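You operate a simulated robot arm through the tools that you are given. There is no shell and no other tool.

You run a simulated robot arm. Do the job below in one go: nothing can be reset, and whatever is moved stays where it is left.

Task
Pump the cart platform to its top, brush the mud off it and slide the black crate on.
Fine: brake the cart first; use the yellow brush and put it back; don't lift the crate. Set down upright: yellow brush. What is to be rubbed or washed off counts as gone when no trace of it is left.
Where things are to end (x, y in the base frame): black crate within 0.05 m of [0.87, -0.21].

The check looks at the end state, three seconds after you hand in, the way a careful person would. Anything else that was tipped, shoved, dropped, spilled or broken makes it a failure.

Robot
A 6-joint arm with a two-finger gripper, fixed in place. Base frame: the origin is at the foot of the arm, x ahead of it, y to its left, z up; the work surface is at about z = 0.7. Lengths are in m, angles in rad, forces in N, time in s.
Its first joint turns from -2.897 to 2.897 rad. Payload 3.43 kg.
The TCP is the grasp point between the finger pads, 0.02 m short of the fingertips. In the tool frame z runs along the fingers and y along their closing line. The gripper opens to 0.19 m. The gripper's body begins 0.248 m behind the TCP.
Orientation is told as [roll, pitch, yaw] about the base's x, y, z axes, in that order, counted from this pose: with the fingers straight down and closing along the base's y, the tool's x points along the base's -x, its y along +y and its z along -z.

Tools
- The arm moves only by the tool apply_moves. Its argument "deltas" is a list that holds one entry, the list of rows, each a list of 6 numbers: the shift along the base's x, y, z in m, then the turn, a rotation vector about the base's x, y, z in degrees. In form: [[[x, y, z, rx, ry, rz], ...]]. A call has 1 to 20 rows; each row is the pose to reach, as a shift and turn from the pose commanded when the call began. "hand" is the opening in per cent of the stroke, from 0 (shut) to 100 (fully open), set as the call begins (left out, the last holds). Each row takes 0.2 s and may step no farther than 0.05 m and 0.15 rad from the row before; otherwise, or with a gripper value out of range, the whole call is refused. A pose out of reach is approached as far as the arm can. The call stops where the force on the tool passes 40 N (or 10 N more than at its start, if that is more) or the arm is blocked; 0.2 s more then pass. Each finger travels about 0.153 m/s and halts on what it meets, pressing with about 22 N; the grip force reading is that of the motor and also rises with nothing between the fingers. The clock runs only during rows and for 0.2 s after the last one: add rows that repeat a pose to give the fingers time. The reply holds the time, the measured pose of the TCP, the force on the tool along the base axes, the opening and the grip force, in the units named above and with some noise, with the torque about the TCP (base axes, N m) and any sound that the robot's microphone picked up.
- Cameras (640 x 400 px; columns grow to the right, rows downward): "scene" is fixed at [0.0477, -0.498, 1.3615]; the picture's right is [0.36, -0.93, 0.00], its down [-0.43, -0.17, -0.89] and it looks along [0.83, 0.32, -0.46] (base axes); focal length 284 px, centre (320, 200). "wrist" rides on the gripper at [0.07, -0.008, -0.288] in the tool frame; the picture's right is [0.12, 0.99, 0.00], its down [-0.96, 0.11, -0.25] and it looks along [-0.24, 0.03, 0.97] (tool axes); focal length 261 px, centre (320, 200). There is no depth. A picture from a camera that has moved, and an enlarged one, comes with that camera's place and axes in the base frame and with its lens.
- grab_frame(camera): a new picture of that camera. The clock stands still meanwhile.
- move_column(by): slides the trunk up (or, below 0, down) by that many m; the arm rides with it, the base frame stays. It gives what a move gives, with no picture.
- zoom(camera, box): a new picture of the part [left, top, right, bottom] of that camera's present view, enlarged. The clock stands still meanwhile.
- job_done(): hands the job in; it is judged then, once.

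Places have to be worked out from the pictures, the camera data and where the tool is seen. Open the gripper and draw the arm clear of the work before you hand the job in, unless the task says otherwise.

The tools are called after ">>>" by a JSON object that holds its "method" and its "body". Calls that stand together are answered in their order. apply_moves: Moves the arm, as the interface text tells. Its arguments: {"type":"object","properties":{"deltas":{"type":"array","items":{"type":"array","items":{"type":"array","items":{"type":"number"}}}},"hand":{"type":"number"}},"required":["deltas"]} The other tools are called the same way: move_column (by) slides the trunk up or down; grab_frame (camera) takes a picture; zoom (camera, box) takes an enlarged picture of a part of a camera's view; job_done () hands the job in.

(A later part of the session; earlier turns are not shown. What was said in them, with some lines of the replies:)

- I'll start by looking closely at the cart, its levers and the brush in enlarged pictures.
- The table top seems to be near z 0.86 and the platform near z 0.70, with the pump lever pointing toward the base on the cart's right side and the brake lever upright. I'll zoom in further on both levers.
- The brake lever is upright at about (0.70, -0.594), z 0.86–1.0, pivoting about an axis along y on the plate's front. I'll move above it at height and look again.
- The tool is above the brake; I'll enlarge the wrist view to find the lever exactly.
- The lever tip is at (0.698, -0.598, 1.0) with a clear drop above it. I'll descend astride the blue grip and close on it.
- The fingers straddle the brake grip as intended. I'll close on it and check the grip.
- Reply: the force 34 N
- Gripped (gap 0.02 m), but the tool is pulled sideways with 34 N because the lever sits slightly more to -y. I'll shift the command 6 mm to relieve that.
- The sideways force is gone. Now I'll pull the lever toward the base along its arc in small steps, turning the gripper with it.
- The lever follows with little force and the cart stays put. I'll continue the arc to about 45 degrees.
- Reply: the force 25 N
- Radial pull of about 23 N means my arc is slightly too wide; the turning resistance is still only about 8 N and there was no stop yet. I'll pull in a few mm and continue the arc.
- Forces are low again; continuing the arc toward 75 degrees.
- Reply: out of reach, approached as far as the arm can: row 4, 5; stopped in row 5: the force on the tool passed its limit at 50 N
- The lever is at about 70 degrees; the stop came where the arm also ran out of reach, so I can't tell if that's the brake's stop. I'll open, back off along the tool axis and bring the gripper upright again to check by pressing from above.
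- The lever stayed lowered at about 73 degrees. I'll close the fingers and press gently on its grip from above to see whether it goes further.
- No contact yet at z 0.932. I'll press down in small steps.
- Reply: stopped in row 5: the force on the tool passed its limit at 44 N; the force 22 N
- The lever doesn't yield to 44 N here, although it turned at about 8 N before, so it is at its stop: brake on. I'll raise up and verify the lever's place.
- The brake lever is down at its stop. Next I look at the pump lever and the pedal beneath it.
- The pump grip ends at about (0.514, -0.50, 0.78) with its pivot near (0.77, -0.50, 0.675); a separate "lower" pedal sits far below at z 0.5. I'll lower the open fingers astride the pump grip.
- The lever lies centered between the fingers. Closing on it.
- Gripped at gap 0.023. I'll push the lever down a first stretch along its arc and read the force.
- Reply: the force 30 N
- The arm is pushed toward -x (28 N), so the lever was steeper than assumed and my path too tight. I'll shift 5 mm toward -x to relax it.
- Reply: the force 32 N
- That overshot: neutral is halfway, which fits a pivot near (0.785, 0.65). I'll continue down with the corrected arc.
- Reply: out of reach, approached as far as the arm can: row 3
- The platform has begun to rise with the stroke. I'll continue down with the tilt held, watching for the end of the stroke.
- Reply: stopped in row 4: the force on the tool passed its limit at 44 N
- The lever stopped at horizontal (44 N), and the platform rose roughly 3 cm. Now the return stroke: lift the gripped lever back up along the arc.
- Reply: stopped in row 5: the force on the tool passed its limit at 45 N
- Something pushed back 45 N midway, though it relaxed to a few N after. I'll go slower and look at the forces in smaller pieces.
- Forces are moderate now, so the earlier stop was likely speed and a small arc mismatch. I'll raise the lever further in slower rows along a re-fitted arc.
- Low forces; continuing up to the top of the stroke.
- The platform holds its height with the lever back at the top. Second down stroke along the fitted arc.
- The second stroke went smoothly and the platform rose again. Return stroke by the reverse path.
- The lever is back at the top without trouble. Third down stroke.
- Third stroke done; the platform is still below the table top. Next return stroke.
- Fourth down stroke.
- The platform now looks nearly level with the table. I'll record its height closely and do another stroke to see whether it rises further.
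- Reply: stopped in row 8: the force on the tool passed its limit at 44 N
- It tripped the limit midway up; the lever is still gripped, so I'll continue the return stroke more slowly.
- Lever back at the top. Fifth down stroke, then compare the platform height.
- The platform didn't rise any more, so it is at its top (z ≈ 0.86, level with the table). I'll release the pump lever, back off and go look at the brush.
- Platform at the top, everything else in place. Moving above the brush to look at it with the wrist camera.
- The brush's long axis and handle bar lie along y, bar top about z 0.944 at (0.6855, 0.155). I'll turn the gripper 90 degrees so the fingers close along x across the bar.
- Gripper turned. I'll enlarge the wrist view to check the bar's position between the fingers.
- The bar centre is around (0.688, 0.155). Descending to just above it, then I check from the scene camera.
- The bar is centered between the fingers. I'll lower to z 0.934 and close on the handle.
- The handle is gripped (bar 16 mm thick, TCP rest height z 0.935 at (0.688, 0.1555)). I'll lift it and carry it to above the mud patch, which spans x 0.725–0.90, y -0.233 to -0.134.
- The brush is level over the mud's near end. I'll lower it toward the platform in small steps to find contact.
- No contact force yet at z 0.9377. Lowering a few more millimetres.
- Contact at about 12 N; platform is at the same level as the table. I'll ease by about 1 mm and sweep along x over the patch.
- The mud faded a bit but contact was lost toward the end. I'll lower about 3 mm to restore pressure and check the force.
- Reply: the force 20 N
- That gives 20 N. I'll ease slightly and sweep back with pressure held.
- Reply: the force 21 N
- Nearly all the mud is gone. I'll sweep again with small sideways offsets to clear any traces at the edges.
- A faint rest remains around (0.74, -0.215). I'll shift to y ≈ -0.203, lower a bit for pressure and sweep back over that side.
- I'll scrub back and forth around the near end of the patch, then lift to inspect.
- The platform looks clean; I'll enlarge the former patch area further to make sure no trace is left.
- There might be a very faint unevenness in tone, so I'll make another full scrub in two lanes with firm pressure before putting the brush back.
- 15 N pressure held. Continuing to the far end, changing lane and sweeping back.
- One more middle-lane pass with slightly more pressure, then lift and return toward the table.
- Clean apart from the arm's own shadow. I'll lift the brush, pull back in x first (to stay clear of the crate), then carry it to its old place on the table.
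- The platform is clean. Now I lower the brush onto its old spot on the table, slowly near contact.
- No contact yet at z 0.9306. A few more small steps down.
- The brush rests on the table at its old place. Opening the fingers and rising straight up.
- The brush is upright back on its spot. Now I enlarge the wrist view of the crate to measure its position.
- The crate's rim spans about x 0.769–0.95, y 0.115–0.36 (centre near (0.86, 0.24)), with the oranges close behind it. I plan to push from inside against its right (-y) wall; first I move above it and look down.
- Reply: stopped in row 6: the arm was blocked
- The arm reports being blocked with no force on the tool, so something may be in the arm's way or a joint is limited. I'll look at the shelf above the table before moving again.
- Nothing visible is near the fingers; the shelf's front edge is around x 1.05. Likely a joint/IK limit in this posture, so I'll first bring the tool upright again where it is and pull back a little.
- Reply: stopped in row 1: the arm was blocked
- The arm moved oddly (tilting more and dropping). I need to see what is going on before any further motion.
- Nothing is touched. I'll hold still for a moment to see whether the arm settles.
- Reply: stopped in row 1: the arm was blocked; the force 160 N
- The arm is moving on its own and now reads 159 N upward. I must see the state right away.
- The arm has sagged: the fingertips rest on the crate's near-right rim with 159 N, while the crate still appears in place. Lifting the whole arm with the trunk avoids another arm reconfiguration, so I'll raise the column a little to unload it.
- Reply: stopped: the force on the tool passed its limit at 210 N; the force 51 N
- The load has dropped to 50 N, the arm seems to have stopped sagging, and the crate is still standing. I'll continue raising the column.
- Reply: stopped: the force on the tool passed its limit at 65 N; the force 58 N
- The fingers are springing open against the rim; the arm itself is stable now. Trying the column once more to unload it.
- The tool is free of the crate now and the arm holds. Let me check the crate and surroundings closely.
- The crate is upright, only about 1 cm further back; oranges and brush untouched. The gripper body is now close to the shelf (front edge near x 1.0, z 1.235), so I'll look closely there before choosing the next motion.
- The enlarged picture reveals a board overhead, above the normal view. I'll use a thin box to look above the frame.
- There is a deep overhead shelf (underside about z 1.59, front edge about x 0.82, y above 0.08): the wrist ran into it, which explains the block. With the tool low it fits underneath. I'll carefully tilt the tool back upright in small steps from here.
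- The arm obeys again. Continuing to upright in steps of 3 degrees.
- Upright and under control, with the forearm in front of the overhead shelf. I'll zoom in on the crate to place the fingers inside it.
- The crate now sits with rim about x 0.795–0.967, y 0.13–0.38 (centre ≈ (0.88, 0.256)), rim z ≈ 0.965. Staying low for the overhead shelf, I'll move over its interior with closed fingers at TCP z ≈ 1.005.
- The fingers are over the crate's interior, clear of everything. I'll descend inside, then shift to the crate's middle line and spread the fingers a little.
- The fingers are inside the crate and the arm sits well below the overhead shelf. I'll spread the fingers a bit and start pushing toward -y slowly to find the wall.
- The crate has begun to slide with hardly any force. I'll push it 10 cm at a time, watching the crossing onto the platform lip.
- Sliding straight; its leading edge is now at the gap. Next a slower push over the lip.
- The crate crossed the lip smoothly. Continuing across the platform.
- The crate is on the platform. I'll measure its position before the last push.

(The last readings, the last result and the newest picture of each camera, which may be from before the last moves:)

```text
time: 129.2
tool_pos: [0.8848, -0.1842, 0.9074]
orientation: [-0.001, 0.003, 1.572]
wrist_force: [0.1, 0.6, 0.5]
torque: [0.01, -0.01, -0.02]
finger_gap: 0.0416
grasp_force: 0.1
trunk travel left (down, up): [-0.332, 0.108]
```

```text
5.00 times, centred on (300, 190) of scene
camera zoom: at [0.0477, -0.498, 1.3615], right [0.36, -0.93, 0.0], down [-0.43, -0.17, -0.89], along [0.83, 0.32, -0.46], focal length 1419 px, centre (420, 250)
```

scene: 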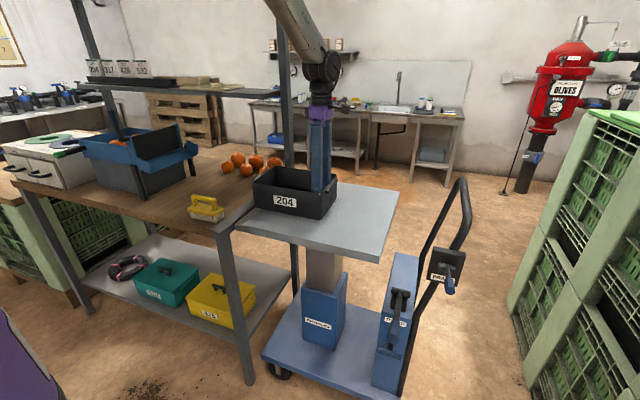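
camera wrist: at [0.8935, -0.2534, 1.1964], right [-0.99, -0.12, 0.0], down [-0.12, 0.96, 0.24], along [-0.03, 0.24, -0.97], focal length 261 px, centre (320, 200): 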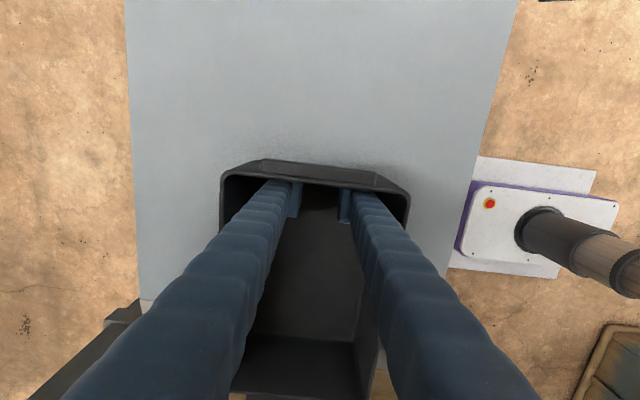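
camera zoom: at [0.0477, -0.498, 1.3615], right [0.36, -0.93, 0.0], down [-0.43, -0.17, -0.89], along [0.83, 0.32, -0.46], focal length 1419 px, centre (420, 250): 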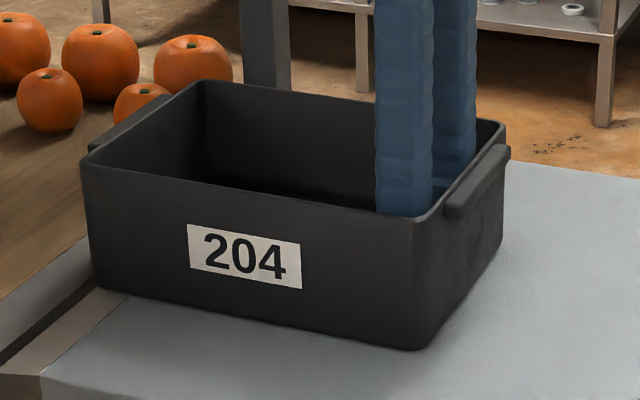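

Crate centre is now about (0.891, -0.079). I'll push the remaining 0.131 m in -y.

>>> {"method": "apply_moves", "body": {"deltas": [[[0, -0.011, 0, 0, 0, 0], [0, -0.022, 0, 0, 0, 0], [0, -0.033, 0, 0, 0, 0], [0, -0.044, 0, 0, 0, 0], [0, -0.055, 0, 0, 0, 0], [0, -0.066, 0, 0, 0, 0], [0, -0.077, 0, 0, 0, 0], [0, -0.088, 0, 0, 0, 0], [0, -0.099, 0, 0, 0, 0], [0, -0.11, 0, 0, 0, 0], [0, -0.121, 0, 0, 0, 0], [0, -0.13, 0, 0, 0, 0]]]}}

>>> {"method": "zoom", "body": {"camera": "scene", "box": [260, 150, 400, 240]}}

>>> {"method": "grab_frame", "body": {"camera": "wrist"}}

```text
time: 131.8
tool_pos: [0.8848, -0.3153, 0.9088]
orientation: [-0.002, 0.005, 1.572]
wrist_force: [-0.2, 0.8, 1.1]
torque: [0.0, -0.01, 0.0]
finger_gap: 0.0417
grasp_force: 0.0
trunk travel left (down, up): [-0.332, 0.108]
```

```text
4.44 times, centred on (330, 195) of scene
camera zoom: at [0.0477, -0.498, 1.3615], right [0.36, -0.93, 0.0], down [-0.43, -0.17, -0.89], along [0.83, 0.32, -0.46], focal length 1262 px, centre (276, 222)
```

zoom: 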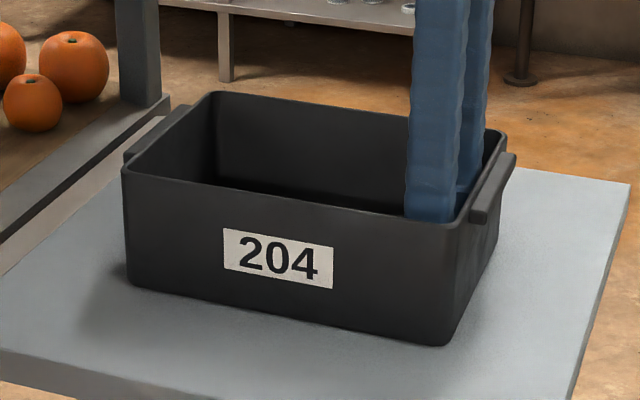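

```text
taken
camera wrist: at [0.893, -0.3829, 1.1968], right [-0.99, -0.12, 0.0], down [-0.12, 0.96, 0.24], along [-0.03, 0.24, -0.97], focal length 261 px, centre (320, 200)
```

wrist: 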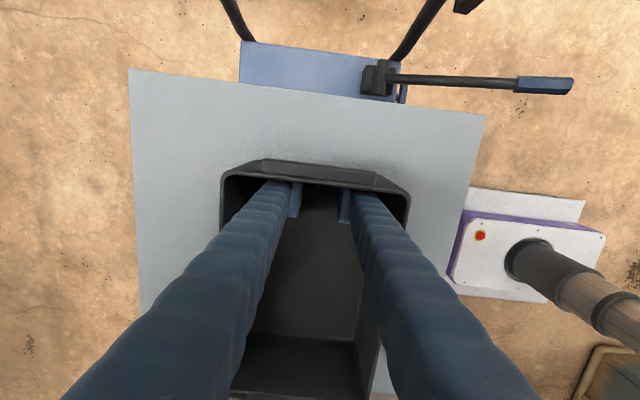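

Crate centre is about (0.893, -0.207), already within tolerance but 2 cm far in x. I'll move the fingers to the crate's middle and draw its near wall gently about 18 mm toward -x.

>>> {"method": "apply_moves", "body": {"deltas": [[[0, 0.02, 0, 0, 0, 0], [0, 0.045, 0, 0, 0, 0], [0, 0.07, 0, 0, 0, 0], [0, 0.095, 0, 0, 0, 0], [0, 0.107, 0, 0, 0, 0], [-0.01, 0.107, 0, 0, 0, 0], [-0.018, 0.107, 0, 0, 0, 0], [-0.024, 0.107, 0, 0, 0, 0], [-0.03, 0.107, 0, 0, 0, 0], [-0.036, 0.107, 0, 0, 0, 0]]]}}

>>> {"method": "zoom", "body": {"camera": "scene", "box": [260, 150, 400, 240]}}

```text
time: 134.0
tool_pos: [0.8488, -0.2077, 0.9084]
orientation: [-0.002, 0.004, 1.573]
wrist_force: [1.9, -1.1, -0.1]
torque: [-0.06, 0.0, -0.01]
finger_gap: 0.0416
grasp_force: 0.0
trunk travel left (down, up): [-0.332, 0.108]
```

```text
4.44 times, centred on (330, 195) of scene
camera zoom: at [0.0477, -0.498, 1.3615], right [0.36, -0.93, 0.0], down [-0.43, -0.17, -0.89], along [0.83, 0.32, -0.46], focal length 1262 px, centre (276, 222)
```

zoom: 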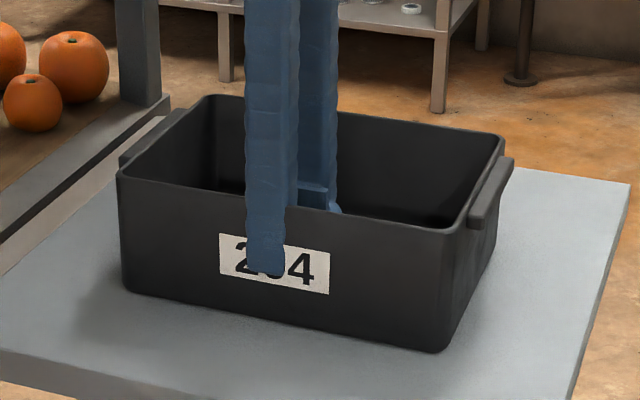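

The crate is now at about (0.884, -0.208), well within tolerance. I'll back the fingers off the wall and rise straight out of the crate.

>>> {"method": "apply_moves", "body": {"deltas": [[[0.01, 0, 0, 0, 0, 0], [0.022, 0, 0, 0, 0, 0], [0.03, 0, 0, 0, 0, 0], [0.03, 0, 0, 0, 0, 0]]], "hand": 10}}

>>> {"method": "zoom", "body": {"camera": "scene", "box": [260, 150, 400, 240]}}

```text
time: 135.0
tool_pos: [0.8791, -0.2072, 0.9085]
orientation: [-0.003, 0.004, 1.572]
wrist_force: [-0.8, -0.2, -0.3]
torque: [0.01, 0.03, 0.02]
finger_gap: 0.0191
grasp_force: 0.1
trunk travel left (down, up): [-0.332, 0.108]
```

```text
4.44 times, centred on (330, 195) of scene
camera zoom: at [0.0477, -0.498, 1.3615], right [0.36, -0.93, 0.0], down [-0.43, -0.17, -0.89], along [0.83, 0.32, -0.46], focal length 1262 px, centre (276, 222)
```

zoom: 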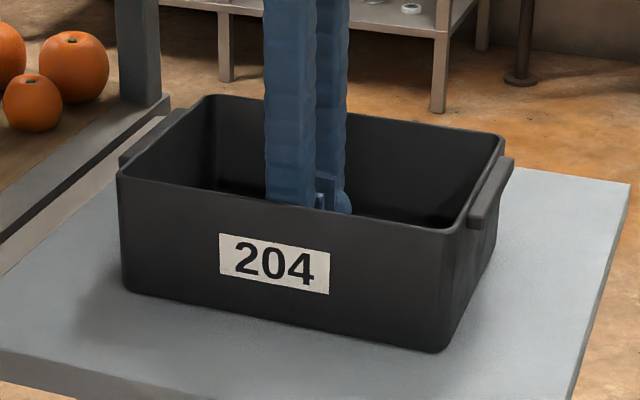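

Fingers are free inside the crate. Rising straight up and then drawing back.

>>> {"method": "apply_moves", "body": {"deltas": [[[0, 0, 0.03, 0, 0, 0], [0, 0, 0.07, 0, 0, 0], [0, 0, 0.11, 0, 0, 0], [0, 0, 0.15, 0, 0, 0], [0, 0, 0.19, 0, 0, 0], [-0.02, 0, 0.22, 0, 0, 0], [-0.06, 0, 0.24, 0, 0, 0], [-0.1, 0, 0.25, 0, 0, 0], [-0.14, 0, 0.26, 0, 0, 0], [-0.18, 0, 0.27, 0, 0, 0], [-0.22, 0, 0.28, 0, 0, 0], [-0.26, 0, 0.28, 0, 0, 0], [-0.28, -0.02, 0.28, 0, 0, 0]]]}}

>>> {"method": "grab_frame", "body": {"camera": "scene"}}

>>> {"method": "grab_frame", "body": {"camera": "wrist"}}

>>> {"method": "zoom", "body": {"camera": "scene", "box": [0, 0, 640, 4]}}

```text
time: 137.8
tool_pos: [0.5992, -0.2278, 1.1885]
orientation: [-0.002, 0.004, 1.573]
wrist_force: [0.5, 0.0, -0.2]
torque: [0.0, -0.05, 0.0]
finger_gap: 0.0193
grasp_force: 0.0
trunk travel left (down, up): [-0.332, 0.108]
```

```text
taken
```

scene: 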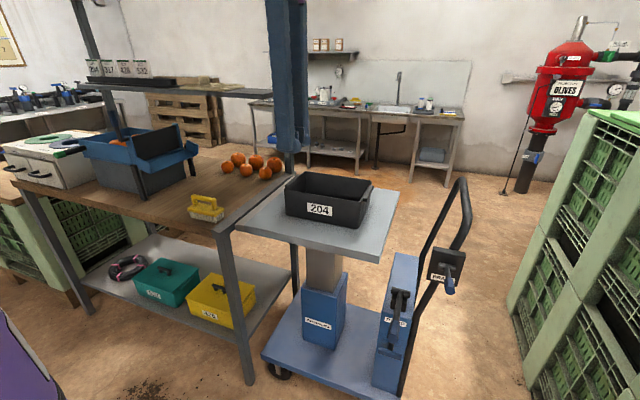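

```text
taken
camera wrist: at [0.6067, -0.2964, 1.4769], right [-0.99, -0.12, 0.0], down [-0.12, 0.96, 0.24], along [-0.03, 0.24, -0.97], focal length 261 px, centre (320, 200)
```

wrist: 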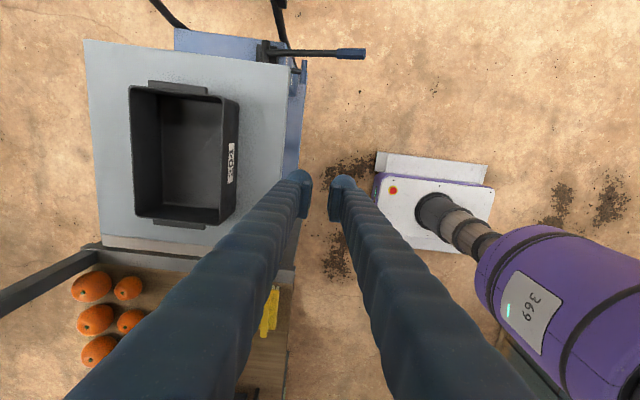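

```text
1.00 times, centred on (320, 2) of scene (not enlarged: the box is as wide or as high as the picture)
camera zoom: at [0.0477, -0.498, 1.3615], right [0.36, -0.93, 0.0], down [-0.43, -0.17, -0.89], along [0.83, 0.32, -0.46], focal length 284 px, centre (320, 398)
```

zoom: 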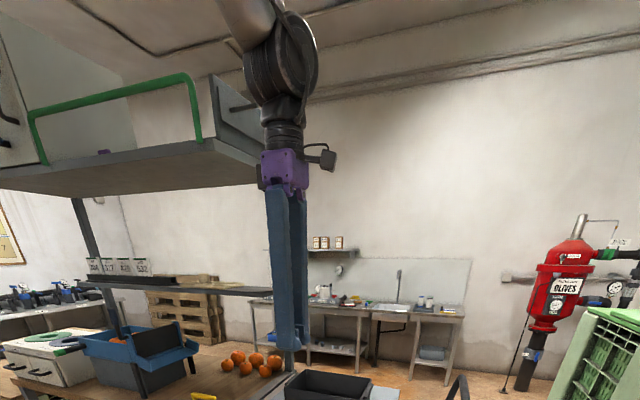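

Crate on the platform, brush upright, oranges and the rest in place. I'll inspect details: platform surface, crate position, brush, brake.

>>> {"method": "zoom", "body": {"camera": "scene", "box": [220, 160, 420, 280]}}

>>> {"method": "zoom", "body": {"camera": "scene", "box": [150, 140, 300, 240]}}

>>> {"method": "zoom", "body": {"camera": "scene", "box": [370, 230, 480, 400]}}

>>> {"method": "zoom", "body": {"camera": "wrist", "box": [70, 20, 320, 260]}}

```text
3.20 times, centred on (320, 220) of scene
camera zoom: at [0.0477, -0.498, 1.3615], right [0.36, -0.93, 0.0], down [-0.43, -0.17, -0.89], along [0.83, 0.32, -0.46], focal length 908 px, centre (320, 136)
```

zoom: 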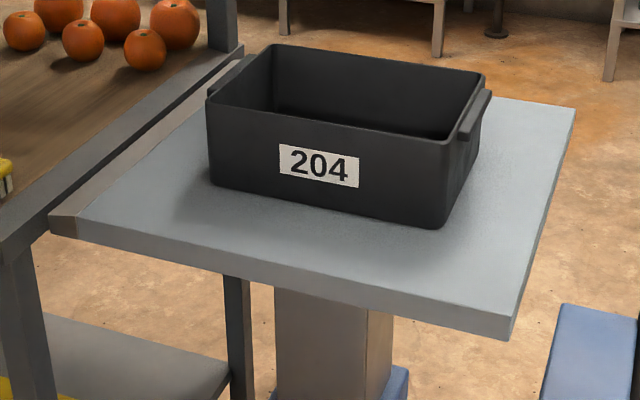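

```text
4.00 times, centred on (225, 190) of scene
camera zoom: at [0.0477, -0.498, 1.3615], right [0.36, -0.93, 0.0], down [-0.43, -0.17, -0.89], along [0.83, 0.32, -0.46], focal length 1136 px, centre (700, 240)
```

zoom: 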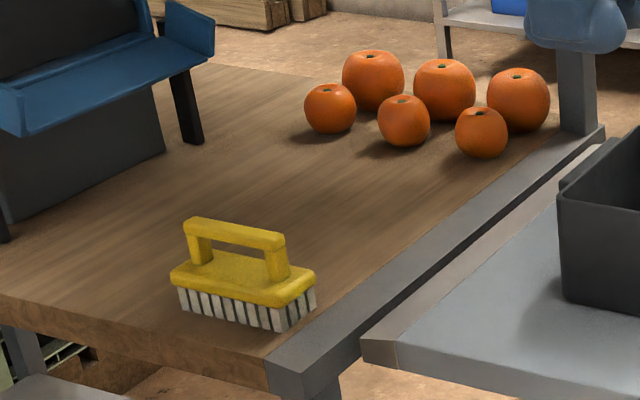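

```text
2.35 times, centred on (425, 315) of scene
camera zoom: at [0.0477, -0.498, 1.3615], right [0.36, -0.93, 0.0], down [-0.43, -0.17, -0.89], along [0.83, 0.32, -0.46], focal length 668 px, centre (73, -71)
```

zoom: 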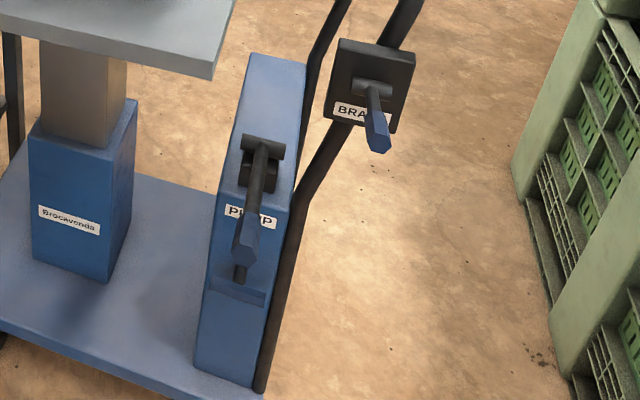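

```text
1.67 times, centred on (195, 140) of wrist
camera zoom: at [0.6067, -0.2964, 1.4769], right [-0.99, -0.12, 0.0], down [-0.12, 0.96, 0.24], along [-0.03, 0.24, -0.97], focal length 434 px, centre (528, 300)
```

zoom: 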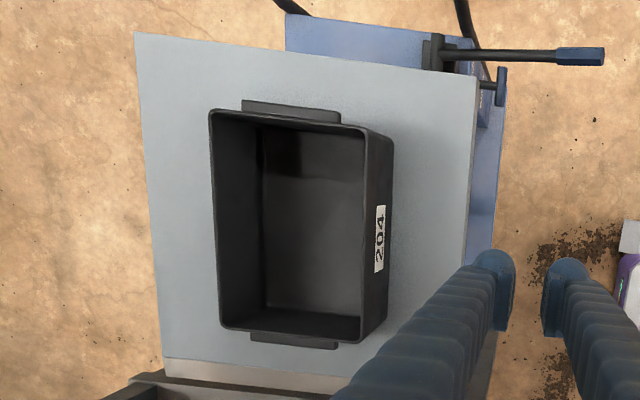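

Everything checks out: crate centred near (0.883, -0.208), platform clean and at its top, brake on, brush upright in its place. I'll open the gripper and draw the arm further clear.

>>> {"method": "apply_moves", "body": {"deltas": [[[-0.02, 0, 0.01, 0, 0, 0], [-0.05, 0, 0.02, 0, 0, 0], [-0.08, 0, 0.03, 0, 0, 0], [-0.1, 0, 0.04, 0, 0, 0], [-0.1, 0, 0.05, 0, 0, 0], [-0.1, 0, 0.05, 0, 0, 0], [-0.1, 0, 0.05, 0, 0, 0]]], "hand": 100}}

>>> {"method": "grab_frame", "body": {"camera": "scene"}}

```text
time: 139.4
tool_pos: [0.4973, -0.2269, 1.2391]
orientation: [-0.003, 0.003, 1.574]
wrist_force: [-0.7, -0.3, 0.1]
torque: [0.04, -0.01, -0.03]
finger_gap: 0.19
grasp_force: 0.0
trunk travel left (down, up): [-0.332, 0.108]
```

```text
taken
```

scene: 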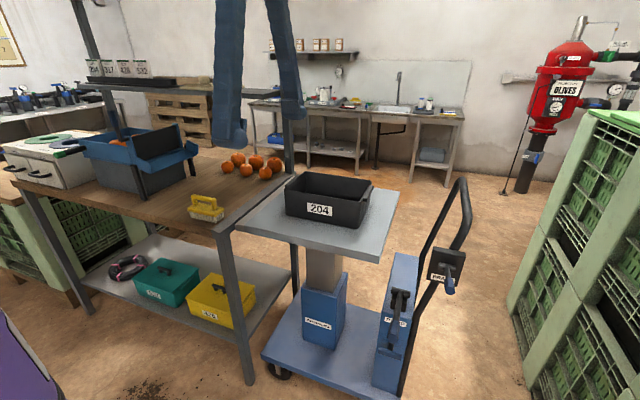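

The gripper is open and the arm is clear; the scene matches the wanted end state. Handing in.

>>> {"method": "job_done", "body": {}}

```text
The job is handed in.
```

I finished the job and handed it in. The arm did bump the crate once along the way.

**End state, judged from the last pictures:**
- **Brake:** I set it before pumping. The lever is down at its stop and held against 44 N.
- **Platform:** It is at its top, level with the table. A fifth pump stroke raised it no further.
- **Mud:** I brushed it off with the yellow brush and could see no trace left. The crate now covers part of the cleaned area, so I checked it beforehand.
- **Brush:** It is back on the table within a few millimetres of where it started, standing upright.
- **Crate:** I slid it over without lifting it. Its centre is at about (0.883, -0.208), roughly 0.013 m from the target.
- **Arm:** The gripper is open and clear of the work.

**What went wrong:** While moving over the table, the arm hit an overhead shelf that is outside the normal camera view, and then it sagged. The fingers landed on the crate's rim at about 160 N, peaking at 210 N as I lifted off. This shoved the crate about 2 cm back on the table before I slid it.

I saw no damage to the crate. The oranges and brush had not moved, and what I could see of the overhead shelf looked unchanged.

The trunk is about 0.06 m higher than at the start.
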